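You operate a simulated robot arm through the tools that you are given. There is no shell and no other tool. Be economical: measure what you need, move in short steps, check, and stop when the job is done.

You are at the controls of a simulated two-armed robot. One attempt, no reset.

JOB
Pick up the clear bottle labelled "wash" from the bench front with one hand, pass it to the other hand and put it on the top of the steel table. Set down upright: clear bottle.

The check looks at the end state, three seconds after you hand in, the way a careful person would. Anything else that was tipped, shoved, dropped, spilled or broken makes it a failure.

ROBOT AND FRAMES
Two 7-joint arms with two-finger parallel grippers on one trunk, on a base that drives. Base frame: it is fixed to the floor where the robot stands at the start and does not move with it; the origin is under the middle of the robot, x ahead of it, y to its left, z up. Readings come in mm, degrees, newtons and seconds.
The left shoulder is at the start at [70, 188, 1265], the right one opposite. With the tool pointing down near the work surface each hand reaches from about 300 to 800 mm from the robot's upright axis, wherever it stands, measured 20 degrees to its own side. Places, roughly: top of the steel table (21x31 cm) [-1080, 200, 900]. Payload 3.91 kg a hand.
Tool frame (each hand has its own): the origin (TCP) lies between the finger pads and is the grasp point; the fingertips stand 30 mm ahead of it; z points along the fingers, y is the line along which they close. The gripper opens to 110 mm. The fingers are 20 mm wide and 10 mm thick; the gripper's body (48 by 112 mm) begins 55 mm behind the TCP.
Orientation is told as [roll, pitch, yaw] about the base's x, y, z axes, in that order, counted from this pose: with the fingers straight down and closing along the base's y, the tool's x points along the base's -x, its y along +y and its z along -z.

CONTROLS
- The arms move only by the tool arm_command. It takes "left_rows", "right_rows" or both (then of equal length, played together; a hand with none holds still); each is a list of rows, each a list of 7 numbers: the gripper command, from -1 (shut) to 1 (fully open), values between in proportion, then the shift along the tool's x, y, z in units of 500 mm (1.0 is 500 mm), then the turn, a rotation vector about the tool's x, y, z in units of 120 degrees (1.0 is 120 degrees). In form: [[grip, dx, dy, dz, ax, ay, az], ...]. A call has 1 to 12 rows; each row is the pose to reach, as a shift and turn from the pose commanded when the call began, along the tool's axes at that moment. A call with a number of a shift or a turn outside -1 to 1 is refused whole. Rows are played at 5 a second. More than 50 mm and 8.6 degrees between two rows, or a gripper value outside its range, and nothing of the call is played. Where a pose cannot be reached the arm comes as near as it can. A force on the tool above 40 N (or 10 N above the force at the start of the call, whichever is more), or a blocked arm, ends the call early, and 0.2 s more pass. Each finger travels about 72 mm/s and halts on what it meets, pressing with about 27 N; the grip force reading is that of the motor and also rises with nothing between the fingers. The clock runs only during rows and for 0.2 s after the last one: add rows that repeat a pose to give the fingers time. The reply holds the time, the measured pose of the TCP, the force on the tool along the base axes, the opening and the grip force, in the units named above and with some noise, with the torque about the TCP (base axes, N m) and any sound that the robot's microphone picked up, and new pictures: "show" is both (left out), scene, wrist or none (wrist: the cameras of the hands that moved).
- Cameras (640 x 400 px; columns grow to the right, rows downward): "scene" is now at [96.1, 39.6, 1465.5]; the picture's right is [0.77, -0.64, -0.00], its down [-0.56, -0.67, -0.48] and it looks along [0.31, 0.37, -0.88] (base axes); focal length 214 px, centre (320, 200). "left" rides on the left gripper at [72, -17, -103] in its tool frame; the picture's right is [0.23, 0.97, 0.00], its down [-0.76, 0.18, -0.62] and it looks along [-0.61, 0.14, 0.78] (tool axes); focal length 222 px, centre (320, 200). "right" rides on the right gripper at [72, 17, -103] in its tool frame; the picture's right is [-0.23, 0.97, 0.00], its down [-0.76, -0.18, -0.62] and it looks along [-0.61, -0.14, 0.78] (tool axes); focal length 222 px, centre (320, 200). There is no depth. A picture from a camera that has moved, and an enlarged one, comes with that camera's place and axes in the base frame and with its lens. The place of the scene camera against the robot may be out by one fixed shift of up to 18 mm in any direction.
- lift_body(by): slides the trunk up (or, below 0, down) by that many mm; the arms and the scene camera ride with it, the base frame stays. It gives what a move gives, with no picture.
- steer(legs): drives the robot by 1 to 6 legs, each [ahead, turn to the left] in mm and degrees, along the robot's own axes; the way and the turn of a leg run together, so that a leg with both is an arc; at most 1500 mm and 180 degrees a leg. The arms and the cameras ride along, it lands a little off, and it stops where it bumps. It gives what a move gives, and a new picture of the scene camera.
- pan_tilt(pan, tilt): turns the head with the scene camera to pan (to the left, within 86 degrees either way) and tilt (down, from -29 to 69), counted from straight ahead of the robot. It gives what a move gives, and a new picture of the scene camera.
- enlarge(camera, box): a new picture of the part [left, top, right, bottom] of that camera's present view, enlarged. The clock stands still meanwhile.
- hand_in(): hands the job in; it is judged then, once.

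Go step by step. Nothing tells you exact positions but the pictures and the camera data: compare them with the known pose of the tool, close in by small moves and look again before you grip or let go. The budget is 120 turns and 260 pictures, counting those below and the enlarged ones. Unless the task says otherwise, let go and move clear before handing in, and close with one line.

The tools are called after ">>>" as a command line: name --argument value ..., lists and objects as JSON in quotes. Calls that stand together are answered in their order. arm_command: Moves the arms, as the interface text tells. Its arguments: {"type":"object","properties":{"left_rows":{"type":"array","items":{"type":"array","items":{"type":"number"}}},"right_rows":{"type":"array","items":{"type":"array","items":{"type":"number"}}},"show":{"type":"string","enum":["both","scene","wrist","none"]}},"required":[]} The other tools are called the same way: lift_body (by) slides the trunk up or down; steer (legs) drives the base; pan_tilt (pan, tilt) turns the head that bears the scene camera; enlarge (camera, box) takes an enlarged picture of a part of a camera's view; hand_in () hands the job in.

At the start:

```text
t: 0.0
left_tcp_pos: [453.8, 56.0, 1231.0]
left_orientation: [0.0, 0.0, 0.1]
left_force: [0.0, 0.2, -0.7]
left_moment: [-0.03, 0.01, 0.0]
left_finger_gap: 109.8
left_grip_force: 0.1
right_tcp_pos: [427.6, -466.4, 1150.1]
right_orientation: [0.0, 0.1, -0.1]
right_force: [0.2, 0.2, 0.8]
right_moment: [-0.02, 0.0, 0.03]
right_finger_gap: 110.2
right_grip_force: 0.1
trunk travel left (down, up): [-775.0, 165.0]
robot x, y, heading: [0.3, 1.8, 0.4]
head pan, tilt: [50.3, 61.3]
```

scene: 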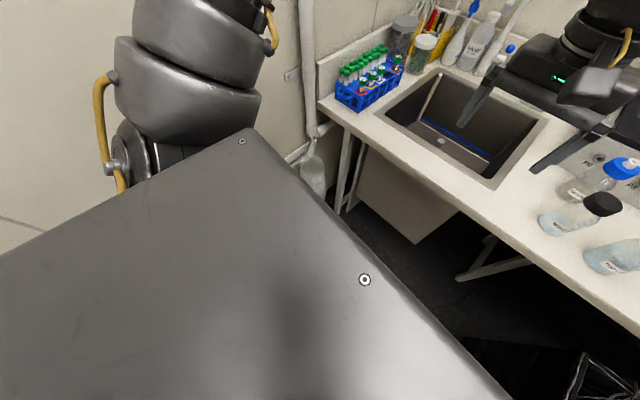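
right: 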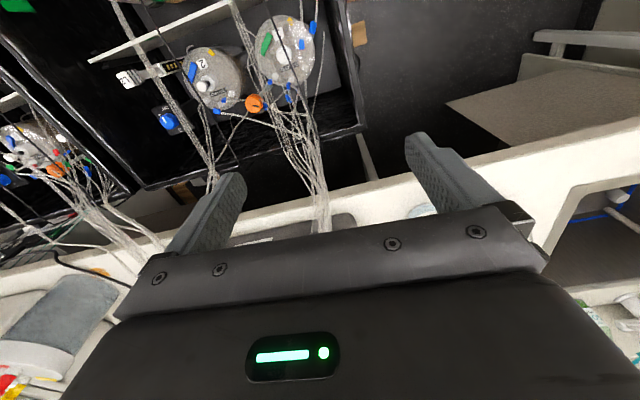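
left: 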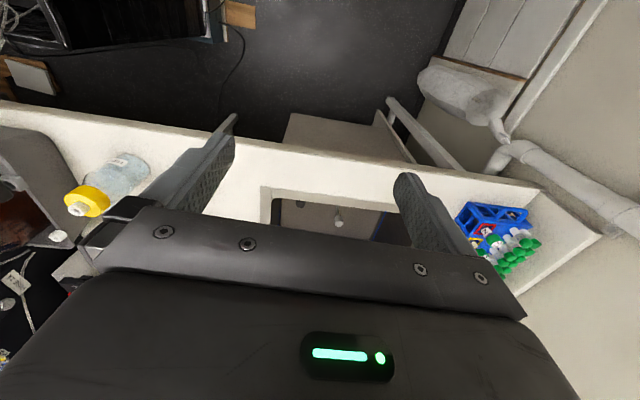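

I see a bench ahead with several bottles at the front right of the sink. I'll turn the head to look at the bench front and read the labels.

>>> pan_tilt --pan 0 --tilt 50

>>> enlarge --camera "scene" --box '[160, 50, 480, 250]'

```text
t: 1.2
left_tcp_pos: [454.6, 55.7, 1230.4]
left_orientation: [0.1, 0.1, 0.0]
left_force: [-0.1, -0.2, 0.6]
left_moment: [-0.01, 0.02, -0.03]
left_finger_gap: 109.9
left_grip_force: 0.1
right_tcp_pos: [428.9, -466.8, 1149.0]
right_orientation: [-0.1, 0.1, 0.0]
right_force: [-0.5, 0.0, -0.5]
right_moment: [-0.02, 0.03, 0.03]
right_finger_gap: 110.0
right_grip_force: 0.1
trunk travel left (down, up): [-775.0, 165.0]
robot x, y, heading: [0.8, -3.0, 0.1]
head pan, tilt: [0.0, 50.0]
camera scene: at [131.4, -10.6, 1479.5], right [0.0, -1.0, 0.0], down [-0.77, 0.0, -0.64], along [0.64, 0.0, -0.77], focal length 214 px, centre (320, 200)
```

scene: 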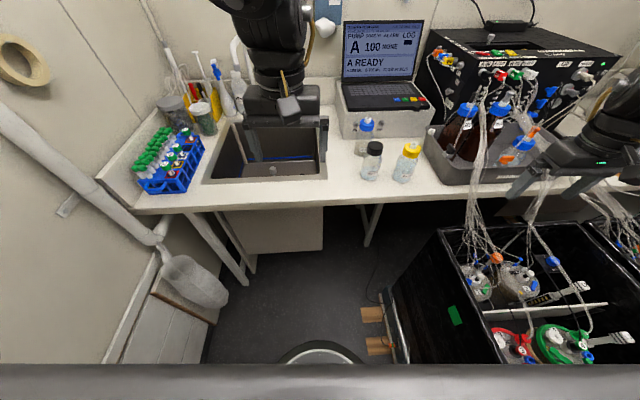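

```text
2.00 times, centred on (320, 150) of scene
camera zoom: at [131.4, -10.6, 1479.5], right [0.0, -1.0, 0.0], down [-0.77, 0.0, -0.64], along [0.64, 0.0, -0.77], focal length 429 px, centre (320, 300)
```

zoom: 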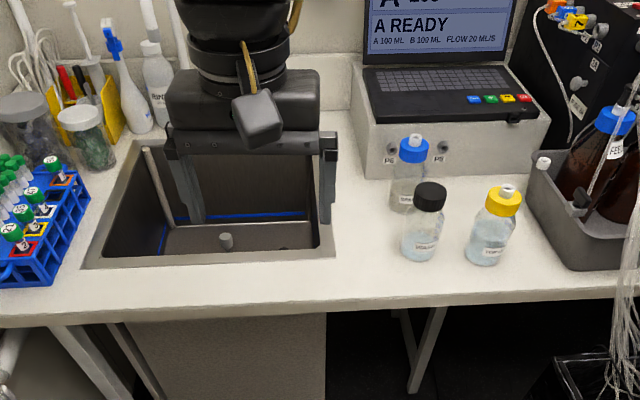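

Three clear bottles (blue, black and yellow caps) stand at the front. I'll zoom in on each label.

>>> enlarge --camera "scene" --box '[350, 155, 390, 185]'

>>> enlarge --camera "scene" --box '[385, 155, 425, 185]'

>>> enlarge --camera "scene" --box '[345, 115, 385, 155]'

```text
13.33 times, centred on (370, 170) of scene
camera zoom: at [131.4, -10.6, 1479.5], right [0.0, -1.0, 0.0], down [-0.77, 0.0, -0.64], along [0.64, 0.0, -0.77], focal length 2860 px, centre (-347, 600)
```

zoom: 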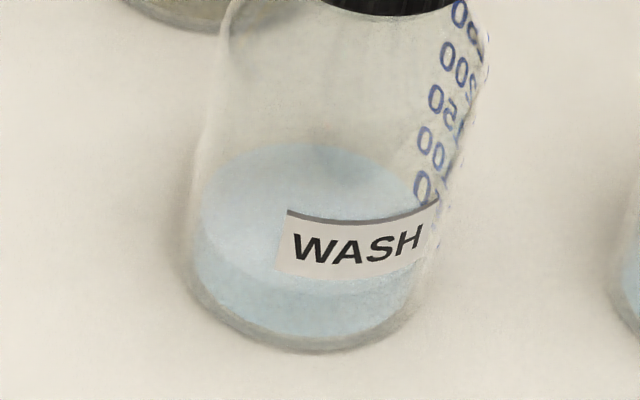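

```text
13.33 times, centred on (405, 170) of scene
camera zoom: at [131.4, -10.6, 1479.5], right [0.0, -1.0, 0.0], down [-0.77, 0.0, -0.64], along [0.64, 0.0, -0.77], focal length 2860 px, centre (-813, 600)
```

zoom: 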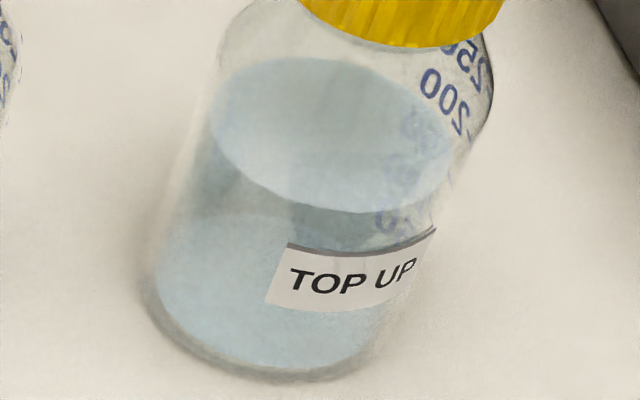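

```text
10.00 times, centred on (365, 135) of scene
camera zoom: at [131.4, -10.6, 1479.5], right [0.0, -1.0, 0.0], down [-0.77, 0.0, -0.64], along [0.64, 0.0, -0.77], focal length 2145 px, centre (-130, 850)
```

zoom: 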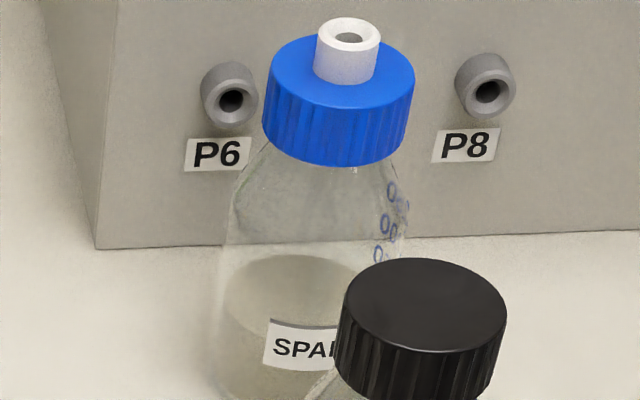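

The black-capped bottle is "WASH", at about [740, -195] if the bench is near z=900. I'll raise the right hand, carry it left past the tubes, and view the bottle from above.

>>> arm_command --right_rows '[[1, 0, 0, -0.08, 0, 0, 0], [1, 0, 0, -0.16, 0, 0, 0], [1, 0, 0.09, -0.16, 0, 0, 0], [1, 0, 0.18, -0.16, 0, 0, 0], [1, 0, 0.27, -0.16, 0, 0, 0], [1, 0, 0.36, -0.16, 0, 0, 0], [1, 0, 0.45, -0.16, 0, 0, 0], [1, 0, 0.53, -0.16, 0, 0, 0], [1, -0.09, 0.53, -0.16, 0, 0, 0], [1, -0.18, 0.53, -0.16, 0, 0, 0], [1, -0.27, 0.53, -0.16, 0, 0, 0], [1, -0.36, 0.53, -0.16, 0, 0, 0]]'

```text
t: 3.8
left_tcp_pos: [453.0, 56.9, 1232.5]
left_orientation: [0.0, 0.0, -0.1]
left_force: [0.1, 0.1, -0.6]
left_moment: [0.02, 0.01, -0.02]
left_finger_gap: 109.9
left_grip_force: 0.1
right_tcp_pos: [517.5, -272.5, 1195.9]
right_orientation: [0.5, -0.3, 0.0]
right_force: [-0.6, -0.4, 0.5]
right_moment: [-0.01, -0.02, -0.04]
right_finger_gap: 110.0
right_grip_force: 0.0
right hand out of reach, approached as far as the arm can: row 8, 9, 10, 11, 12
trunk travel left (down, up): [-775.0, 165.0]
robot x, y, heading: [0.8, -0.4, 0.3]
head pan, tilt: [0.0, 50.0]
camera scene: at [131.1, -11.1, 1479.5], right [0.0, -1.0, 0.0], down [-0.77, 0.0, -0.64], along [0.64, 0.0, -0.77], focal length 214 px, centre (320, 200)
camera right: at [443.9, -257.9, 1298.0], right [0.23, 0.97, 0.01], down [0.76, -0.18, 0.63], along [0.61, -0.14, -0.78], focal length 222 px, centre (320, 200)
```

scene: 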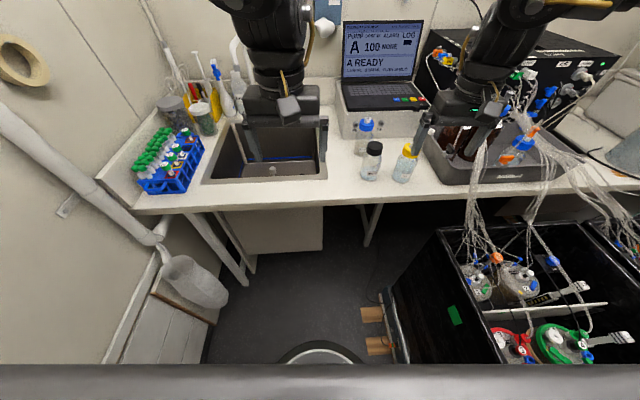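
right: 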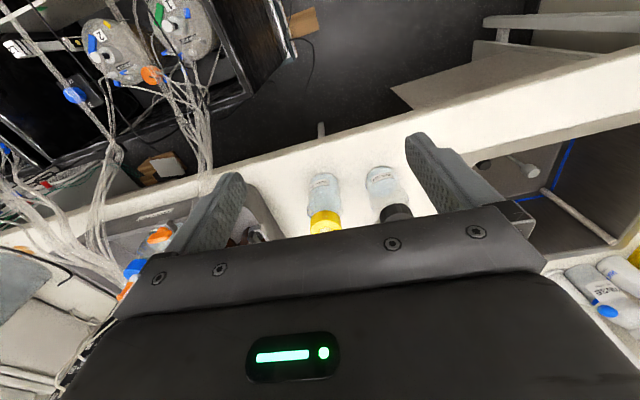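

The right hand hit its reach limit at that height, since the tool pointing down puts the wrist above the shoulder. I'll enlarge the wrist view to triangulate the bottle.

>>> enlarge --camera "right" --box '[290, 150, 430, 230]'

>>> enlarge --camera "scene" --box '[340, 110, 440, 190]'

```text
4.57 times, centred on (360, 190) of right
camera zoom: at [443.9, -257.9, 1298.0], right [0.23, 0.97, 0.01], down [0.76, -0.18, 0.63], along [0.61, -0.14, -0.78], focal length 1015 px, centre (137, 246)
```

zoom: 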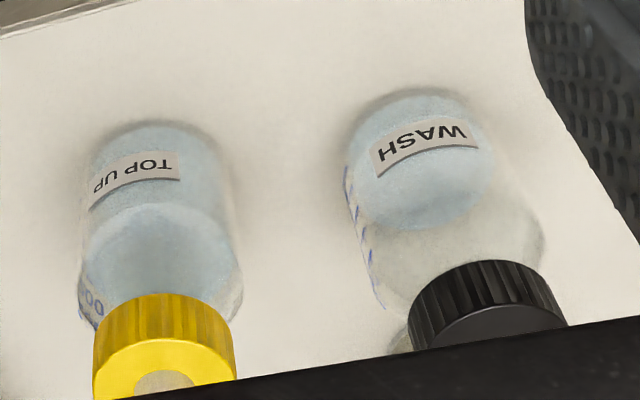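

```text
5.00 times, centred on (390, 150) of scene
camera zoom: at [131.1, -11.1, 1479.5], right [0.0, -1.0, 0.0], down [-0.77, 0.0, -0.64], along [0.64, 0.0, -0.77], focal length 1072 px, centre (-30, 450)
```

zoom: 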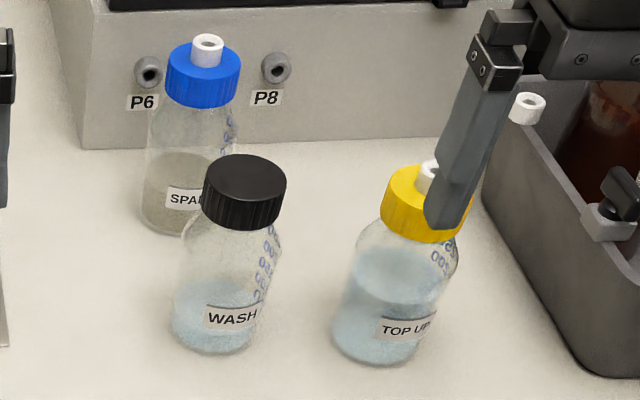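

WASH's base centre works out at about [729, -183], with the bench near z≈903 and the cap top near 1036. I'll lower the hand a little, which should recover reach, and check the pose.

>>> arm_command --right_rows '[[0.7, 0, 0, 0.08, 0, 0, 0], [0.7, 0, 0, 0.16, 0, 0, 0], [0.7, 0, 0, 0.2, 0, 0, 0], [0.7, 0, 0, 0.2, 0, 0, 0]]' --show "wrist"

```text
t: 4.8
left_tcp_pos: [454.4, 56.2, 1231.2]
left_orientation: [-0.1, 0.0, 0.0]
left_force: [0.3, 0.1, 0.1]
left_moment: [-0.02, -0.01, 0.02]
left_finger_gap: 110.2
left_grip_force: 0.1
right_tcp_pos: [512.4, -273.8, 1095.0]
right_orientation: [0.0, 0.0, 0.0]
right_force: [0.2, -0.6, 0.2]
right_moment: [-0.01, 0.01, 0.01]
right_finger_gap: 93.5
right_grip_force: 0.0
trunk travel left (down, up): [-775.0, 165.0]
robot x, y, heading: [4.4, -1.5, -0.2]
head pan, tilt: [0.0, 50.0]
camera right: at [440.9, -258.1, 1199.2], right [0.23, 0.97, 0.0], down [0.76, -0.18, 0.62], along [0.61, -0.14, -0.78], focal length 222 px, centre (320, 200)
```

right: 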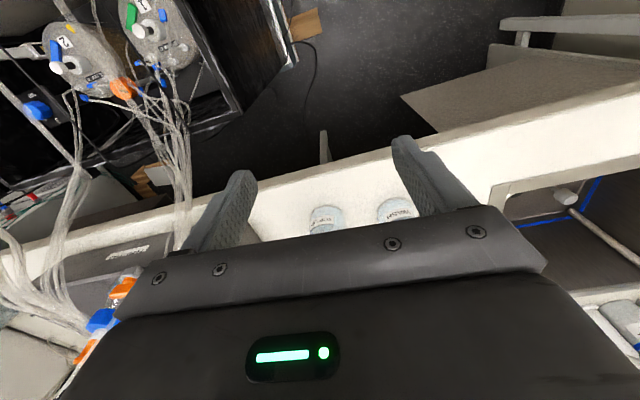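

Reach is recovered. Next I'll line up in y with WASH and go forward at z≈1105, above the caps.

>>> arm_command --right_rows '[[0.7, 0, 0.09, -0.02, 0, 0, 0], [0.7, 0, 0.178, -0.02, 0, 0, 0], [0.7, -0.09, 0.178, -0.02, 0, 0, 0], [0.7, -0.18, 0.178, -0.02, 0, 0, 0], [0.7, -0.27, 0.178, -0.02, 0, 0, 0], [0.7, -0.34, 0.178, -0.02, 0, 0, 0], [0.7, -0.34, 0.178, -0.02, 0, 0, 0]]'

```text
t: 6.4
left_tcp_pos: [455.5, 56.3, 1230.5]
left_orientation: [0.0, 0.0, 0.0]
left_force: [0.6, -0.9, -0.4]
left_moment: [0.0, 0.0, 0.03]
left_finger_gap: 110.0
left_grip_force: 0.1
right_tcp_pos: [554.1, -280.1, 1111.1]
right_orientation: [0.2, -0.1, -0.1]
right_force: [0.0, -0.1, 0.0]
right_moment: [0.01, -0.02, -0.01]
right_finger_gap: 93.3
right_grip_force: 0.1
right hand out of reach, approached as far as the arm can: row 1, 2, 3, 4, 5, 6, 7
trunk travel left (down, up): [-775.0, 165.0]
robot x, y, heading: [-1.1, -0.5, -0.1]
head pan, tilt: [0.0, 50.0]
camera scene: at [132.0, -10.7, 1479.4], right [0.0, -1.0, 0.0], down [-0.77, 0.0, -0.64], along [0.64, 0.0, -0.77], focal length 214 px, centre (320, 200)
camera right: at [481.3, -264.2, 1214.6], right [0.23, 0.97, 0.0], down [0.76, -0.18, 0.62], along [0.61, -0.14, -0.78], focal length 222 px, centre (320, 200)
```

scene: 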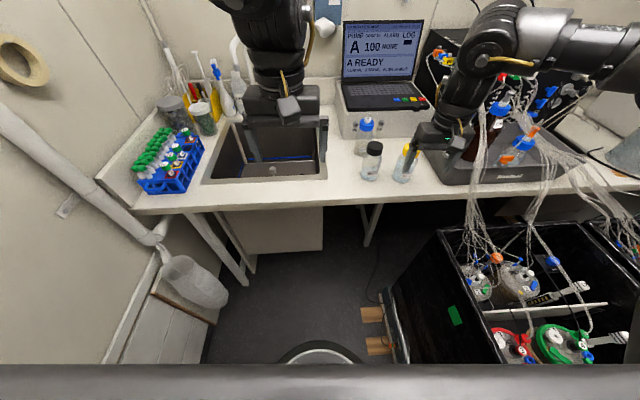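
right: 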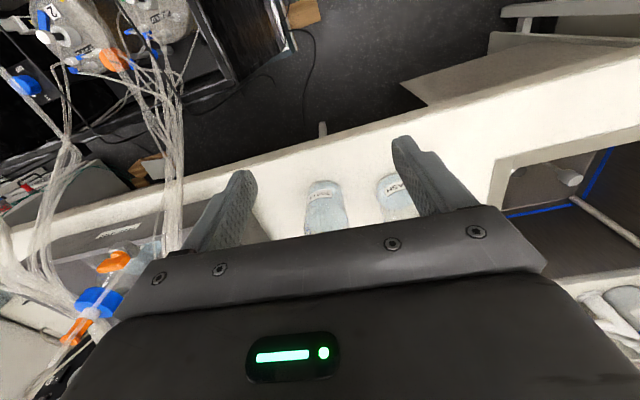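

The arm is limited because the wrist sits above shoulder height. I'll raise the trunk 150 mm and bring the hand back down relative to it.

>>> lift_body --by 150

>>> arm_command --right_rows '[[0.7, 0, 0, 0.09, 0, 0, 0], [0.7, 0, 0, 0.18, 0, 0, 0], [0.7, 0, 0, 0.27, 0, 0, 0], [0.7, 0, 0, 0.3, 0, 0, 0], [0.7, 0, 0.09, 0.3, 0, 0, 0], [0.7, 0, 0.18, 0.3, 0, 0, 0], [0.7, 0, 0.19, 0.3, 0, 0, 0], [0.7, -0.09, 0.19, 0.3, 0, 0, 0], [0.7, -0.18, 0.19, 0.3, 0, 0, 0], [0.7, -0.24, 0.19, 0.3, 0, 0, 0], [0.7, -0.24, 0.19, 0.3, 0, 0, 0]]'

```text
t: 8.1
left_tcp_pos: [454.6, 55.9, 1380.7]
left_orientation: [-0.1, -0.1, -0.1]
left_force: [-0.4, -0.1, 0.3]
left_moment: [0.02, -0.03, 0.01]
left_finger_gap: 109.8
left_grip_force: 0.1
right_tcp_pos: [553.8, -279.0, 1261.5]
right_orientation: [0.0, -0.1, 0.0]
right_force: [-0.5, 0.7, -0.9]
right_moment: [0.01, 0.0, -0.02]
right_finger_gap: 93.7
right_grip_force: 0.0
trunk travel left (down, up): [-925.0, 15.0]
robot x, y, heading: [0.3, 3.0, 0.1]
head pan, tilt: [0.0, 50.0]
```

```text
t: 10.5
left_tcp_pos: [453.3, 55.2, 1381.8]
left_orientation: [0.0, 0.0, 0.0]
left_force: [0.2, -0.6, -0.9]
left_moment: [0.0, 0.0, 0.02]
left_finger_gap: 109.8
left_grip_force: 0.2
right_tcp_pos: [545.3, -292.9, 1181.1]
right_orientation: [0.2, -0.2, 0.0]
right_force: [0.3, 0.1, -0.1]
right_moment: [-0.06, -0.03, 0.02]
right_finger_gap: 93.7
right_grip_force: 0.1
right hand out of reach, approached as far as the arm can: row 1, 2, 3, 4, 5, 6, 7, 8, 9, 10, 11
trunk travel left (down, up): [-925.0, 15.0]
robot x, y, heading: [-0.8, 1.3, -0.2]
head pan, tilt: [0.0, 50.0]
camera scene: at [131.5, -10.9, 1629.5], right [0.0, -1.0, 0.0], down [-0.77, 0.0, -0.64], along [0.64, 0.0, -0.77], focal length 214 px, centre (320, 200)
camera right: at [472.2, -277.6, 1284.7], right [0.23, 0.97, 0.0], down [0.76, -0.18, 0.62], along [0.61, -0.14, -0.78], focal length 222 px, centre (320, 200)
```

scene: 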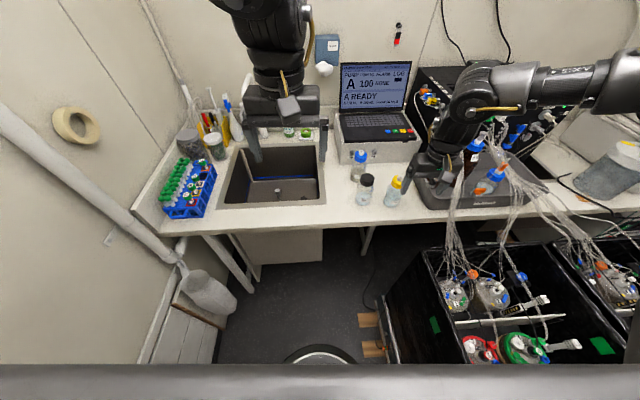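
right: 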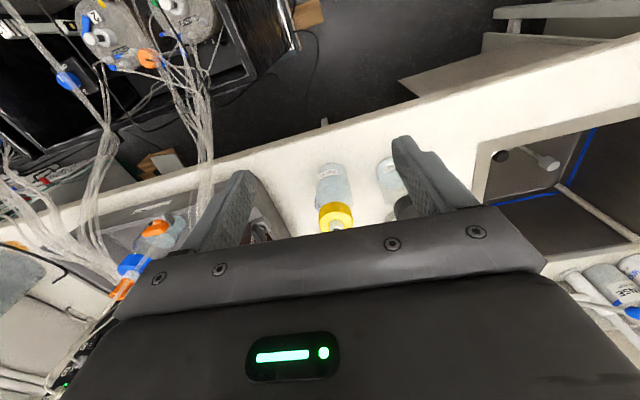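

Still at a limit, probably a joint limit at this height. I'll pull back in x, descend there, then try again nearer working height.

>>> arm_command --right_rows '[[0.7, 0.09, 0, 0, 0, 0, 0], [0.7, 0.15, 0, 0.05, 0, 0, 0], [0.7, 0.15, 0, 0.1, 0, 0, 0], [0.7, 0.15, 0, 0.18, 0, 0, 0], [0.7, 0.15, 0, 0.2, 0, 0, 0], [0.7, 0.15, 0, 0.2, 0, 0, 0]]' --show "none"

>>> arm_command --right_rows '[[0.7, 0, 0.05, 0, 0, 0, 0], [0.7, 0, 0.1, 0, 0, 0, 0]]' --show "scene"

```text
t: 11.9
left_tcp_pos: [453.7, 58.3, 1380.7]
left_orientation: [0.0, 0.0, 0.0]
left_force: [-0.1, 0.7, -0.2]
left_moment: [-0.01, -0.03, 0.01]
left_finger_gap: 109.9
left_grip_force: 0.1
right_tcp_pos: [463.3, -301.2, 1094.4]
right_orientation: [0.1, -0.2, -0.1]
right_force: [-0.3, 0.2, -0.1]
right_moment: [-0.03, 0.01, 0.03]
right_finger_gap: 93.4
right_grip_force: 0.2
right hand out of reach, approached as far as the arm can: row 4, 5, 6
trunk travel left (down, up): [-925.0, 15.0]
robot x, y, heading: [-1.2, 1.1, -0.2]
head pan, tilt: [0.0, 50.0]
```

```text
t: 12.5
left_tcp_pos: [453.5, 57.2, 1380.9]
left_orientation: [0.0, 0.0, 0.0]
left_force: [-0.3, 0.4, 0.3]
left_moment: [-0.01, -0.02, 0.03]
left_finger_gap: 109.9
left_grip_force: 0.0
right_tcp_pos: [457.1, -279.1, 1115.2]
right_orientation: [0.1, -0.1, 0.1]
right_force: [0.0, 0.5, -0.5]
right_moment: [0.02, -0.03, 0.02]
right_finger_gap: 93.7
right_grip_force: 0.0
right hand out of reach, approached as far as the arm can: row 1, 2
trunk travel left (down, up): [-925.0, 15.0]
robot x, y, heading: [-0.3, -1.8, -0.0]
head pan, tilt: [0.0, 50.0]
camera scene: at [131.1, -9.5, 1629.5], right [0.0, -1.0, 0.0], down [-0.77, 0.0, -0.64], along [0.64, 0.0, -0.77], focal length 214 px, centre (320, 200)
```

scene: 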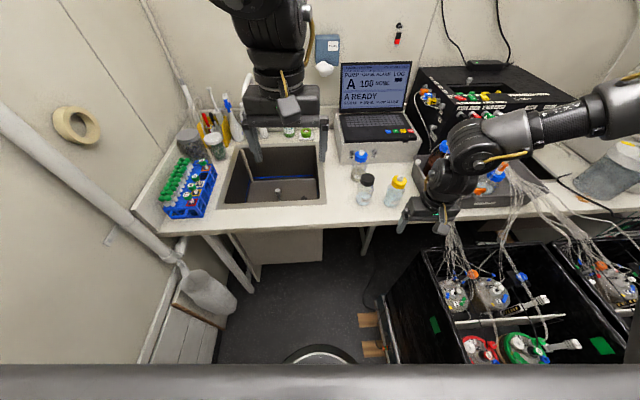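

The right elbow is swung outward, so a wrist joint seems to be the limit. I'll let the hand yaw with the inward motion and see whether that frees it.

>>> arm_command --right_rows '[[0.7, 0, 0, 0, 0, 0, -0.07], [0.7, 0, 0, 0, 0, 0, -0.14], [0.7, 0, 0.0, 0, 0, 0, -0.21], [0.7, 0, 0.06, 0, 0, 0, -0.25], [0.7, 0, 0.12, 0, 0, 0, -0.25], [0.7, 0, 0.18, 0, 0, 0, -0.25]]' --show "scene"

```text
t: 13.9
left_tcp_pos: [454.7, 57.5, 1380.7]
left_orientation: [-0.1, -0.1, 0.0]
left_force: [-0.3, -0.4, -0.1]
left_moment: [-0.03, 0.0, -0.03]
left_finger_gap: 109.8
left_grip_force: 0.1
right_tcp_pos: [442.0, -248.9, 1152.3]
right_orientation: [0.1, -0.1, 30.0]
right_force: [-0.1, 0.2, 0.2]
right_moment: [0.01, 0.01, 0.01]
right_finger_gap: 93.3
right_grip_force: 0.1
right hand out of reach, approached as far as the arm can: row 4, 5, 6
trunk travel left (down, up): [-925.0, 15.0]
robot x, y, heading: [-1.3, 3.5, 0.1]
head pan, tilt: [0.0, 50.0]
camera scene: at [131.3, -10.4, 1629.5], right [0.0, -1.0, 0.0], down [-0.77, 0.0, -0.64], along [0.64, 0.0, -0.77], focal length 214 px, centre (320, 200)
```

scene: 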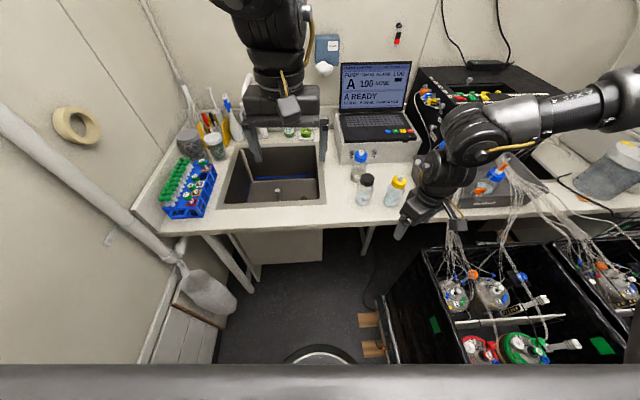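

Inward travel of the right hand stops at about y≈-285, so turning the robot left will put the bottle in its range. I'll turn 15° left.

>>> steer --legs '[[0, 15]]'

```text
t: 15.2
left_tcp_pos: [423.3, 173.0, 1380.6]
left_orientation: [0.1, 0.0, 15.3]
left_force: [-0.8, 0.2, 0.3]
left_moment: [-0.01, -0.01, 0.0]
left_finger_gap: 110.1
left_grip_force: 0.0
right_tcp_pos: [491.8, -124.6, 1151.1]
right_orientation: [0.0, -0.1, 45.3]
right_force: [-0.8, -0.3, 0.6]
right_moment: [0.01, 0.03, -0.01]
right_finger_gap: 93.4
right_grip_force: 0.1
trunk travel left (down, up): [-925.0, 15.0]
robot x, y, heading: [1.6, 1.3, 15.5]
head pan, tilt: [0.0, 50.0]
camera scene: at [127.6, 21.7, 1629.5], right [0.26, -0.96, 0.0], down [-0.74, -0.2, -0.64], along [0.62, 0.17, -0.77], focal length 214 px, centre (320, 200)
```

scene: 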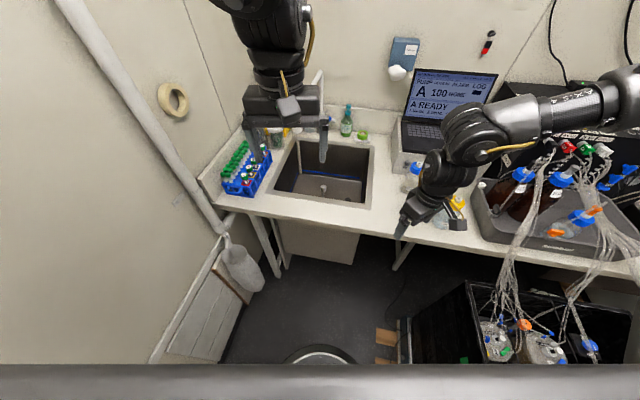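

The bottle is now well inside the right hand's sector. I'll move the hand toward it in steps, unwinding the yaw a little.

>>> arm_command --right_rows '[[0.7, -0.043, -0.074, 0, 0, 0, 0.05], [0.7, -0.087, -0.147, 0, 0, 0, 0.1], [0.7, -0.13, -0.22, 0, 0, 0, 0.15], [0.7, -0.174, -0.295, 0, 0, 0, 0.15], [0.7, -0.174, -0.295, 0.06, 0, 0, 0.15], [0.7, -0.174, -0.295, 0.06, 0, 0, 0.15]]'

```text
t: 16.6
left_tcp_pos: [423.3, 174.2, 1381.1]
left_orientation: [0.0, 0.0, 15.3]
left_force: [-0.4, -0.5, 0.6]
left_moment: [0.0, -0.04, -0.03]
left_finger_gap: 110.1
left_grip_force: 0.0
right_tcp_pos: [638.0, -188.1, 1139.2]
right_orientation: [0.2, -0.2, 27.2]
right_force: [-1.0, -0.3, -1.1]
right_moment: [0.01, -0.02, 0.01]
right_finger_gap: 93.7
right_grip_force: 0.0
right hand out of reach, approached as far as the arm can: row 3, 4, 5, 6
trunk travel left (down, up): [-925.0, 15.0]
robot x, y, heading: [-2.4, 1.3, 15.4]
head pan, tilt: [0.0, 50.0]
camera scene: at [126.8, 23.5, 1629.5], right [0.26, -0.96, 0.0], down [-0.74, -0.2, -0.64], along [0.62, 0.17, -0.77], focal length 214 px, centre (320, 200)
camera right: at [565.2, -208.0, 1242.5], right [-0.24, 0.97, 0.0], down [0.76, 0.19, 0.63], along [0.61, 0.16, -0.78], focal length 222 px, centre (320, 200)
```

scene: 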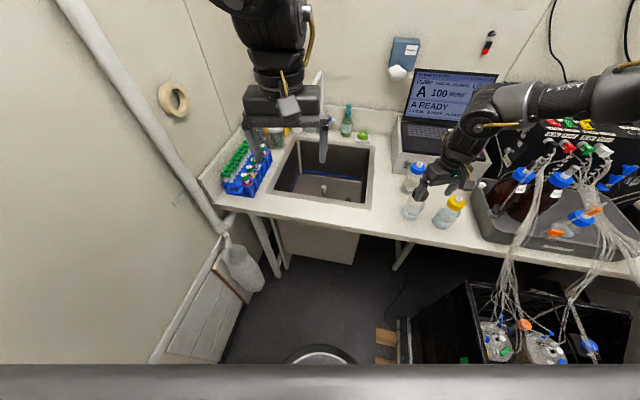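
right: 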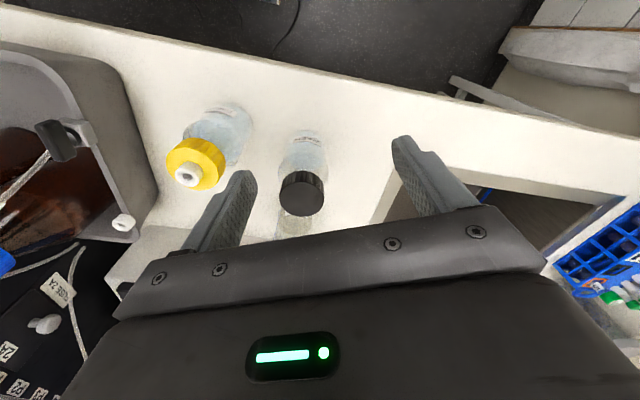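

Now there's a good clear view of WASH. I'll enlarge it to localise the cap precisely.

>>> enlarge --camera "right" --box '[250, 110, 370, 230]'

```text
3.33 times, centred on (310, 170) of right
camera zoom: at [565.2, -208.0, 1242.5], right [-0.24, 0.97, 0.0], down [0.76, 0.19, 0.63], along [0.61, 0.16, -0.78], focal length 740 px, centre (353, 300)
```

zoom: 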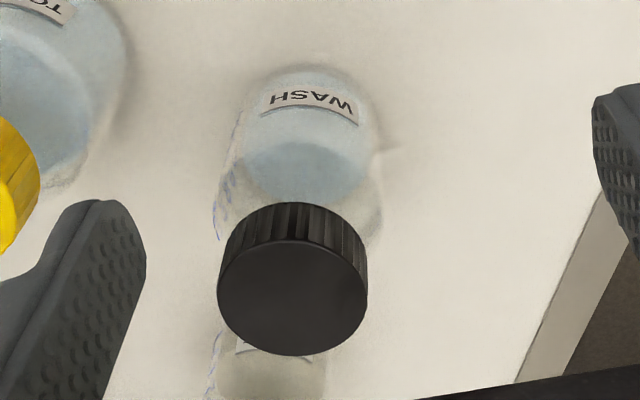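

WASH's cap centre is at about [733, -187] with its top at z≈1020–1033. I'll drive 80 mm ahead, since the arm itself is at its limit there.

>>> steer --legs '[[80, 0]]'

>>> arm_command --right_rows '[[0.7, 0, 0, 0.001, 0, 0, 0]]' --show "wrist"

```text
t: 17.7
left_tcp_pos: [492.4, 192.5, 1383.7]
left_orientation: [0.0, -0.4, 15.2]
left_force: [1.4, -0.1, 1.0]
left_moment: [0.0, 0.08, -0.02]
left_finger_gap: 110.0
left_grip_force: 0.2
right_tcp_pos: [708.2, -167.8, 1143.0]
right_orientation: [0.2, -0.7, 27.4]
right_force: [1.9, -0.2, 0.3]
right_moment: [0.01, 0.11, -0.01]
right_finger_gap: 93.4
right_grip_force: 0.1
trunk travel left (down, up): [-925.0, 15.0]
robot x, y, heading: [77.0, 22.0, 15.6]
head pan, tilt: [0.0, 50.0]
camera scene: at [215.2, 46.6, 1629.0], right [0.27, -0.96, 0.0], down [-0.74, -0.2, -0.64], along [0.61, 0.17, -0.77], focal length 214 px, centre (320, 200)
```

scene: 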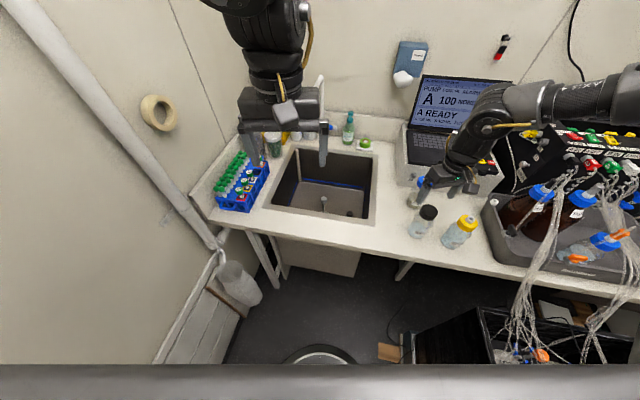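

```text
t: 18.1
left_tcp_pos: [483.9, 191.8, 1384.3]
left_orientation: [0.0, -0.8, 15.3]
left_force: [0.9, 0.5, -0.1]
left_moment: [-0.05, 0.05, 0.01]
left_finger_gap: 110.1
left_grip_force: 0.0
right_tcp_pos: [702.8, -169.5, 1145.1]
right_orientation: [0.1, -1.0, 27.5]
right_force: [0.7, 0.0, -0.2]
right_moment: [-0.02, 0.07, 0.01]
right_finger_gap: 93.4
right_grip_force: 0.1
trunk travel left (down, up): [-925.0, 15.0]
robot x, y, heading: [78.4, 18.5, 15.4]
head pan, tilt: [0.0, 50.0]
camera right: at [628.7, -190.2, 1246.3], right [-0.25, 0.97, 0.01], down [0.75, 0.19, 0.64], along [0.62, 0.16, -0.77], focal length 222 px, centre (320, 200)
```

right: 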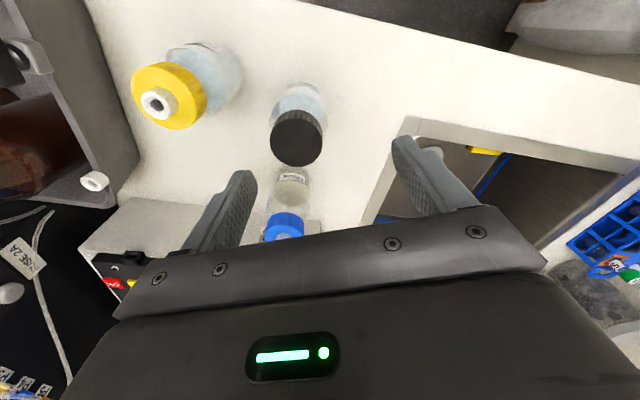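

The robot seems to be swaying slightly after the drive. I'll hold still a moment and re-read.

>>> arm_command --right_rows '[[0.7, 0, 0, 0, 0, 0, 0], [0.7, 0, 0, 0, 0, 0, 0], [0.7, 0, 0, 0, 0, 0, 0], [0.7, 0, 0, 0, 0, 0, 0], [0.7, 0, 0, 0, 0, 0, 0]]' --show "wrist"

```text
t: 19.3
left_tcp_pos: [477.8, 189.5, 1386.9]
left_orientation: [0.0, -1.1, 15.2]
left_force: [0.4, 0.3, -0.4]
left_moment: [0.01, -0.05, 0.01]
left_finger_gap: 110.0
left_grip_force: 0.2
right_tcp_pos: [698.0, -171.1, 1147.4]
right_orientation: [0.0, -1.3, 27.3]
right_force: [0.1, -0.2, 0.6]
right_moment: [-0.01, -0.02, 0.02]
right_finger_gap: 93.4
right_grip_force: 0.1
trunk travel left (down, up): [-925.0, 15.0]
robot x, y, heading: [75.1, 26.7, 15.3]
head pan, tilt: [0.0, 50.0]
camera right: at [622.3, -192.3, 1249.2], right [-0.25, 0.97, 0.01], down [0.75, 0.19, 0.64], along [0.62, 0.16, -0.77], focal length 222 px, centre (320, 200)
```

right: 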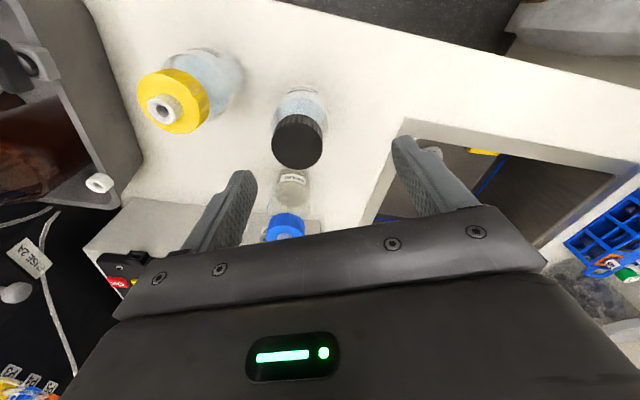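

Both hands report a 1.3° pitch, as if the robot is leaning. I'll check the scene view and look downwards.

>>> pan_tilt --pan -20 --tilt 60

```text
t: 20.1
left_tcp_pos: [481.5, 190.5, 1385.9]
left_orientation: [0.0, -0.9, 15.3]
left_force: [-0.2, 0.0, -0.2]
left_moment: [0.0, -0.01, 0.0]
left_finger_gap: 109.9
left_grip_force: 0.2
right_tcp_pos: [700.1, -171.0, 1144.4]
right_orientation: [0.1, -1.2, 27.3]
right_force: [-0.9, 0.1, 1.2]
right_moment: [0.0, 0.0, 0.05]
right_finger_gap: 93.6
right_grip_force: 0.2
trunk travel left (down, up): [-925.0, 15.0]
robot x, y, heading: [79.7, 19.7, 15.6]
head pan, tilt: [-20.0, 60.0]
camera scene: at [196.0, 18.5, 1616.9], right [-0.08, -1.0, 0.0], down [-0.86, 0.07, -0.5], along [0.5, -0.04, -0.87], focal length 214 px, centre (320, 200)
```

scene: 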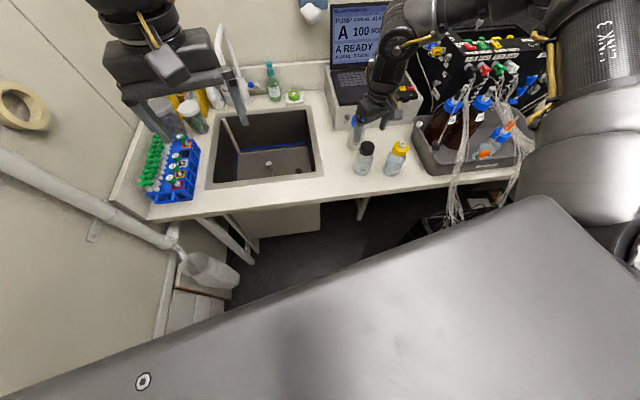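

It is a slow sway that is settling. I'll wait about 2 s.

>>> arm_command --right_rows '[[0.7, 0, 0, 0, 0, 0, 0], [0.7, 0, 0, 0, 0, 0, 0], [0.7, 0, 0, 0, 0, 0, 0], [0.7, 0, 0, 0, 0, 0, 0], [0.7, 0, 0, 0, 0, 0, 0], [0.7, 0, 0, 0, 0, 0, 0], [0.7, 0, 0, 0, 0, 0, 0], [0.7, 0, 0, 0, 0, 0, 0], [0.7, 0, 0, 0, 0, 0, 0], [0.7, 0, 0, 0, 0, 0, 0]]' --show "none"

>>> arm_command --right_rows '[[0.7, -0.02, -0.05, 0, 0, 0, 0], [0.7, -0.02, -0.05, 0, 0, 0, 0], [0.7, -0.02, -0.05, 0, 0, 0, 0], [0.7, -0.02, -0.05, 0, 0, 0, 0]]' --show "wrist"

```text
t: 22.3
left_tcp_pos: [482.2, 191.8, 1386.6]
left_orientation: [0.0, -1.0, 15.1]
left_force: [-0.7, 0.3, 0.8]
left_moment: [0.0, -0.03, -0.01]
left_finger_gap: 110.0
left_grip_force: 0.0
right_tcp_pos: [700.1, -169.3, 1146.3]
right_orientation: [0.1, -1.2, 27.4]
right_force: [-0.2, -0.1, -0.1]
right_moment: [0.01, -0.02, -0.02]
right_finger_gap: 93.4
right_grip_force: 0.0
trunk travel left (down, up): [-925.0, 15.0]
robot x, y, heading: [73.8, 18.9, 15.4]
head pan, tilt: [-20.0, 60.0]
```

```text
t: 23.3
left_tcp_pos: [481.9, 189.8, 1386.9]
left_orientation: [0.0, -0.8, 15.1]
left_force: [0.3, 0.6, -0.6]
left_moment: [-0.01, -0.01, 0.02]
left_finger_gap: 109.8
left_grip_force: 0.0
right_tcp_pos: [719.3, -188.8, 1144.4]
right_orientation: [0.1, -1.0, 27.5]
right_force: [0.6, 0.6, 0.1]
right_moment: [0.0, -0.02, 0.02]
right_finger_gap: 93.3
right_grip_force: 0.1
trunk travel left (down, up): [-925.0, 15.0]
robot x, y, heading: [76.8, 22.5, 15.0]
head pan, tilt: [-20.0, 60.0]
camera right: at [645.2, -209.5, 1246.6], right [-0.25, 0.97, 0.01], down [0.75, 0.19, 0.64], along [0.62, 0.16, -0.77], focal length 222 px, centre (320, 200)
```

right: 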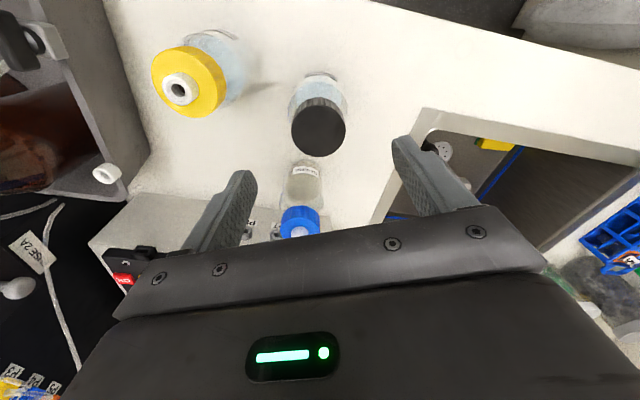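

Cap centre computes to [732, -189]; the TCP is at [719, -189, 1144]. I'll nudge x by 13 mm and lower the trunk 60 mm.

>>> arm_command --right_rows '[[0.7, -0.024, -0.012, 0, 0, 0, 0], [0.7, -0.024, -0.012, 0, 0, 0, 0]]' --show "none"

>>> lift_body --by -60

>>> arm_command --right_rows '[[0.7, 0, 0, 0, 0, 0, 0], [0.7, 0, 0, 0, 0, 0, 0], [0.7, 0, 0, 0, 0, 0, 0], [0.7, 0, 0, 0, 0, 0, 0], [0.7, 0, 0, 0, 0, 0, 0]]' --show "both"

```text
t: 23.9
left_tcp_pos: [482.5, 191.6, 1385.5]
left_orientation: [0.0, -0.9, 15.2]
left_force: [0.4, -0.6, 0.1]
left_moment: [0.0, -0.05, 0.02]
left_finger_gap: 109.7
left_grip_force: 0.1
right_tcp_pos: [732.6, -187.6, 1144.8]
right_orientation: [0.1, -1.2, 27.4]
right_force: [0.0, -0.1, -0.7]
right_moment: [0.0, 0.0, 0.0]
right_finger_gap: 93.7
right_grip_force: 0.0
trunk travel left (down, up): [-925.0, 15.0]
robot x, y, heading: [76.7, 22.4, 15.1]
head pan, tilt: [-20.0, 60.0]
```

```text
t: 24.9
left_tcp_pos: [481.4, 191.8, 1325.9]
left_orientation: [0.1, -0.9, 15.2]
left_force: [0.6, 0.4, -0.4]
left_moment: [0.03, 0.01, -0.02]
left_finger_gap: 109.9
left_grip_force: 0.1
right_tcp_pos: [733.3, -186.9, 1085.6]
right_orientation: [0.1, -1.1, 27.4]
right_force: [-0.7, 0.2, 0.9]
right_moment: [0.04, 0.02, 0.02]
right_finger_gap: 93.4
right_grip_force: 0.1
trunk travel left (down, up): [-865.0, 75.0]
robot x, y, heading: [78.6, 21.0, 15.5]
head pan, tilt: [-20.0, 60.0]
```

```text
t: 26.1
left_tcp_pos: [481.9, 190.9, 1325.8]
left_orientation: [-0.1, -0.9, 15.0]
left_force: [0.1, 0.8, 0.1]
left_moment: [0.03, 0.01, -0.01]
left_finger_gap: 109.9
left_grip_force: 0.1
right_tcp_pos: [731.4, -187.6, 1085.9]
right_orientation: [0.1, -1.1, 27.4]
right_force: [-0.2, -0.4, -0.2]
right_moment: [-0.01, -0.02, -0.02]
right_finger_gap: 93.4
right_grip_force: 0.1
trunk travel left (down, up): [-865.0, 75.0]
robot x, y, heading: [76.6, 23.2, 15.3]
head pan, tilt: [-20.0, 60.0]
camera scene: at [195.8, 18.2, 1556.9], right [-0.08, -1.0, 0.0], down [-0.86, 0.07, -0.5], along [0.5, -0.04, -0.87], focal length 214 px, centre (320, 200)
camera right: at [659.2, -208.6, 1187.0], right [-0.25, 0.97, 0.01], down [0.75, 0.19, 0.64], along [0.62, 0.16, -0.77], focal length 222 px, centre (320, 200)
```

scene: 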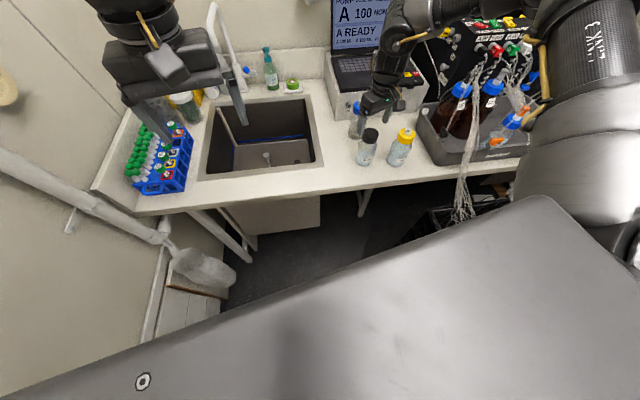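
right: 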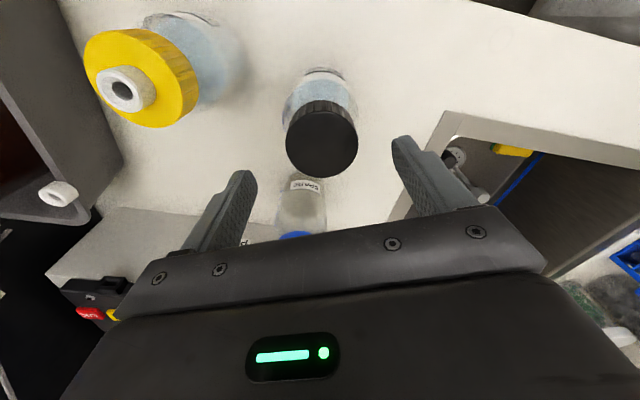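

The cap sits centred between the fingers, with its top near z≈1033. Now I'll lower 58 mm so the pads straddle the cap.

>>> lift_body --by -58

>>> arm_command --right_rows '[[0.7, 0, 0, 0, 0, 0, 0], [0.7, 0, 0, 0, 0, 0, 0]]' --show "both"

>>> enlarge --camera "scene" --box '[320, 60, 440, 180]'

```text
t: 27.1
left_tcp_pos: [481.8, 190.8, 1268.0]
left_orientation: [0.0, -0.9, 15.2]
left_force: [0.3, 0.0, 0.1]
left_moment: [0.01, 0.0, -0.01]
left_finger_gap: 110.1
left_grip_force: 0.0
right_tcp_pos: [731.1, -188.4, 1028.6]
right_orientation: [0.1, -1.1, 27.4]
right_force: [-0.1, -0.5, -0.4]
right_moment: [-0.03, -0.01, -0.02]
right_finger_gap: 93.3
right_grip_force: 0.0
trunk travel left (down, up): [-807.0, 133.0]
robot x, y, heading: [74.5, 20.9, 15.5]
head pan, tilt: [-20.0, 60.0]
```

```text
t: 27.7
left_tcp_pos: [479.8, 190.5, 1268.1]
left_orientation: [0.0, -0.9, 15.3]
left_force: [0.1, -0.5, 0.5]
left_moment: [0.06, -0.02, 0.01]
left_finger_gap: 110.2
left_grip_force: 0.1
right_tcp_pos: [732.1, -187.5, 1027.5]
right_orientation: [0.0, -1.1, 27.4]
right_force: [0.0, -0.4, 0.3]
right_moment: [0.03, 0.0, -0.01]
right_finger_gap: 93.2
right_grip_force: 0.0
trunk travel left (down, up): [-807.0, 133.0]
robot x, y, heading: [77.7, 20.2, 15.1]
head pan, tilt: [-20.0, 60.0]
camera scene: at [195.6, 18.2, 1498.9], right [-0.08, -1.0, 0.0], down [-0.86, 0.07, -0.5], along [0.5, -0.04, -0.87], focal length 214 px, centre (320, 200)
camera right: at [659.0, -208.6, 1129.1], right [-0.25, 0.97, 0.01], down [0.75, 0.19, 0.64], along [0.62, 0.16, -0.77], focal length 222 px, centre (320, 200)
```

scene: 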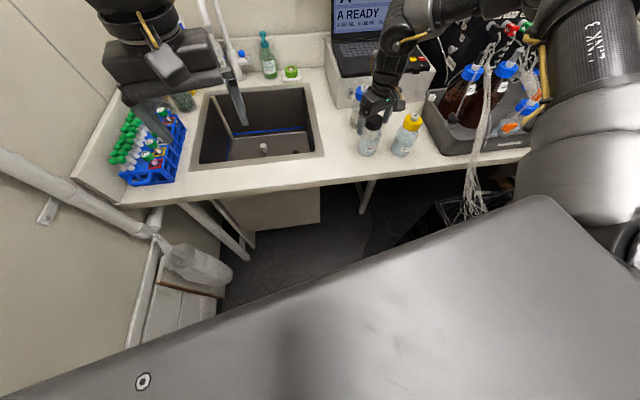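
right: 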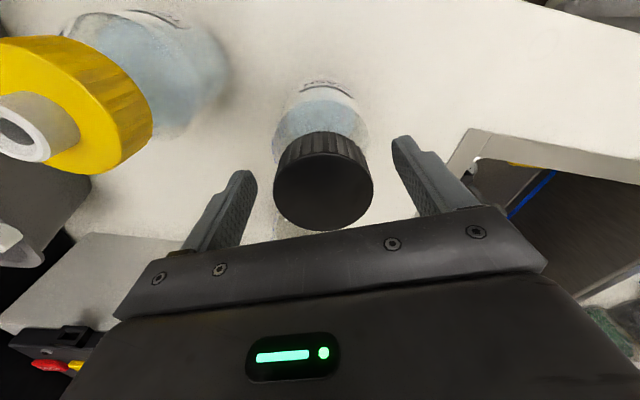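

```text
3.33 times, centred on (380, 120) of scene
camera zoom: at [195.6, 18.2, 1498.9], right [-0.08, -1.0, 0.0], down [-0.86, 0.07, -0.5], along [0.5, -0.04, -0.87], focal length 715 px, centre (120, 467)
```

zoom: 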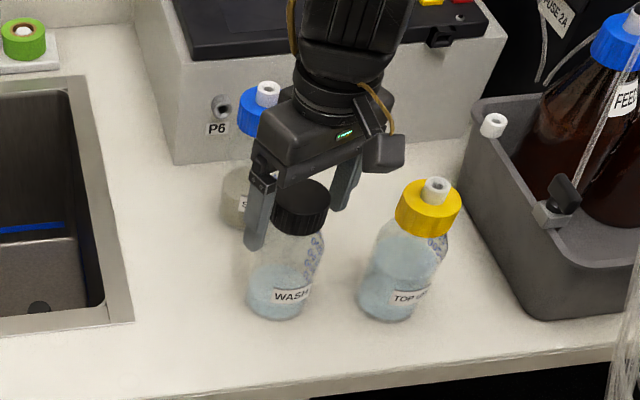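

The fingers straddle the cap at cap height, tips just below its lower rim. I'll close.

>>> arm_command --right_rows '[[0.7, 0.007, 0.003, 0, 0, 0, 0], [0.2, 0.007, 0.003, 0, 0, 0, 0], [-0.3, 0.007, 0.003, 0, 0, 0, 0], [-0.6, 0.007, 0.003, 0, 0, 0, 0], [-0.6, 0.007, 0.003, 0, 0, 0, 0], [-0.6, 0.007, 0.003, 0, 0, 0, 0]]' --show "wrist"

```text
t: 29.1
left_tcp_pos: [480.8, 191.4, 1268.6]
left_orientation: [0.0, -0.8, 15.2]
left_force: [0.2, 0.4, 0.3]
left_moment: [-0.01, -0.03, -0.01]
left_finger_gap: 110.1
left_grip_force: 0.1
right_tcp_pos: [728.2, -188.3, 1028.9]
right_orientation: [0.2, -1.2, 27.3]
right_force: [1.7, -0.7, 7.0]
right_moment: [0.02, -0.07, 0.02]
right_finger_gap: 53.6
right_grip_force: 26.8
trunk travel left (down, up): [-807.0, 133.0]
robot x, y, heading: [78.9, 22.4, 15.2]
head pan, tilt: [-20.0, 60.0]
camera right: at [654.3, -209.3, 1130.2], right [-0.25, 0.97, 0.01], down [0.75, 0.19, 0.64], along [0.62, 0.16, -0.77], focal length 222 px, centre (320, 200)
```

right: 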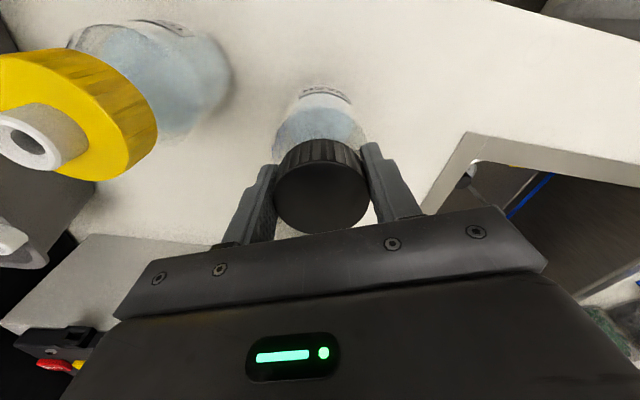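

The cap is gripped at 53.6 mm with 27 N. I'll lift 120 mm with the trunk.

>>> lift_body --by 120

>>> arm_command --right_rows '[[-0.6, 0, 0, 0, 0, 0, 0], [-0.6, 0, 0, 0, 0, 0, 0], [-0.6, 0, 0, 0, 0, 0, 0]]' --show "both"

```text
t: 30.6
left_tcp_pos: [480.5, 190.2, 1388.5]
left_orientation: [0.0, -0.9, 15.1]
left_force: [0.9, -0.4, 0.7]
left_moment: [-0.02, 0.02, 0.02]
left_finger_gap: 110.1
left_grip_force: 0.2
right_tcp_pos: [729.2, -188.6, 1147.5]
right_orientation: [0.1, -1.0, 27.4]
right_force: [0.3, 0.7, 0.3]
right_moment: [-0.02, 0.01, 0.02]
right_finger_gap: 22.2
right_grip_force: 0.0
trunk travel left (down, up): [-927.0, 13.0]
robot x, y, heading: [73.6, 21.6, 15.4]
head pan, tilt: [-20.0, 60.0]
```

```text
t: 31.4
left_tcp_pos: [481.4, 190.5, 1388.0]
left_orientation: [0.0, -1.0, 15.1]
left_force: [-0.7, 0.3, 0.2]
left_moment: [0.03, 0.03, -0.01]
left_finger_gap: 110.0
left_grip_force: 0.0
right_tcp_pos: [728.9, -188.3, 1147.5]
right_orientation: [0.2, -1.0, 27.4]
right_force: [-0.3, -0.5, -0.7]
right_moment: [-0.03, -0.02, 0.01]
right_finger_gap: 22.0
right_grip_force: 0.0
trunk travel left (down, up): [-927.0, 13.0]
robot x, y, heading: [75.5, 22.7, 15.5]
head pan, tilt: [-20.0, 60.0]
camera scene: at [196.2, 18.1, 1618.9], right [-0.08, -1.0, 0.0], down [-0.86, 0.07, -0.5], along [0.5, -0.04, -0.87], focal length 214 px, centre (320, 200)
camera right: at [655.0, -209.6, 1249.4], right [-0.25, 0.97, 0.01], down [0.75, 0.19, 0.64], along [0.62, 0.16, -0.77], focal length 222 px, centre (320, 200)
```

scene: 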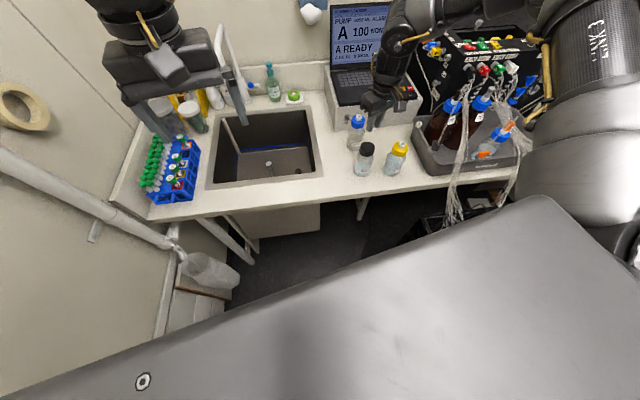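
right: 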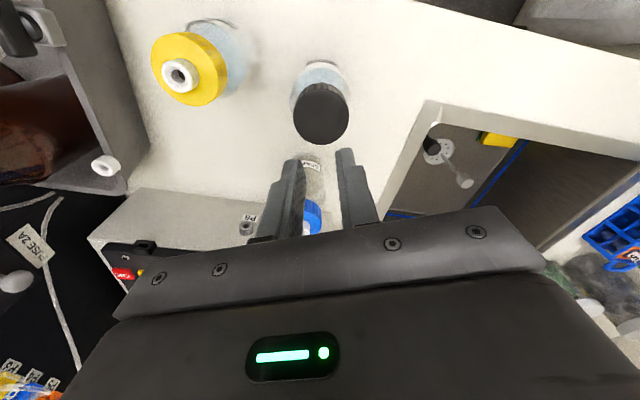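

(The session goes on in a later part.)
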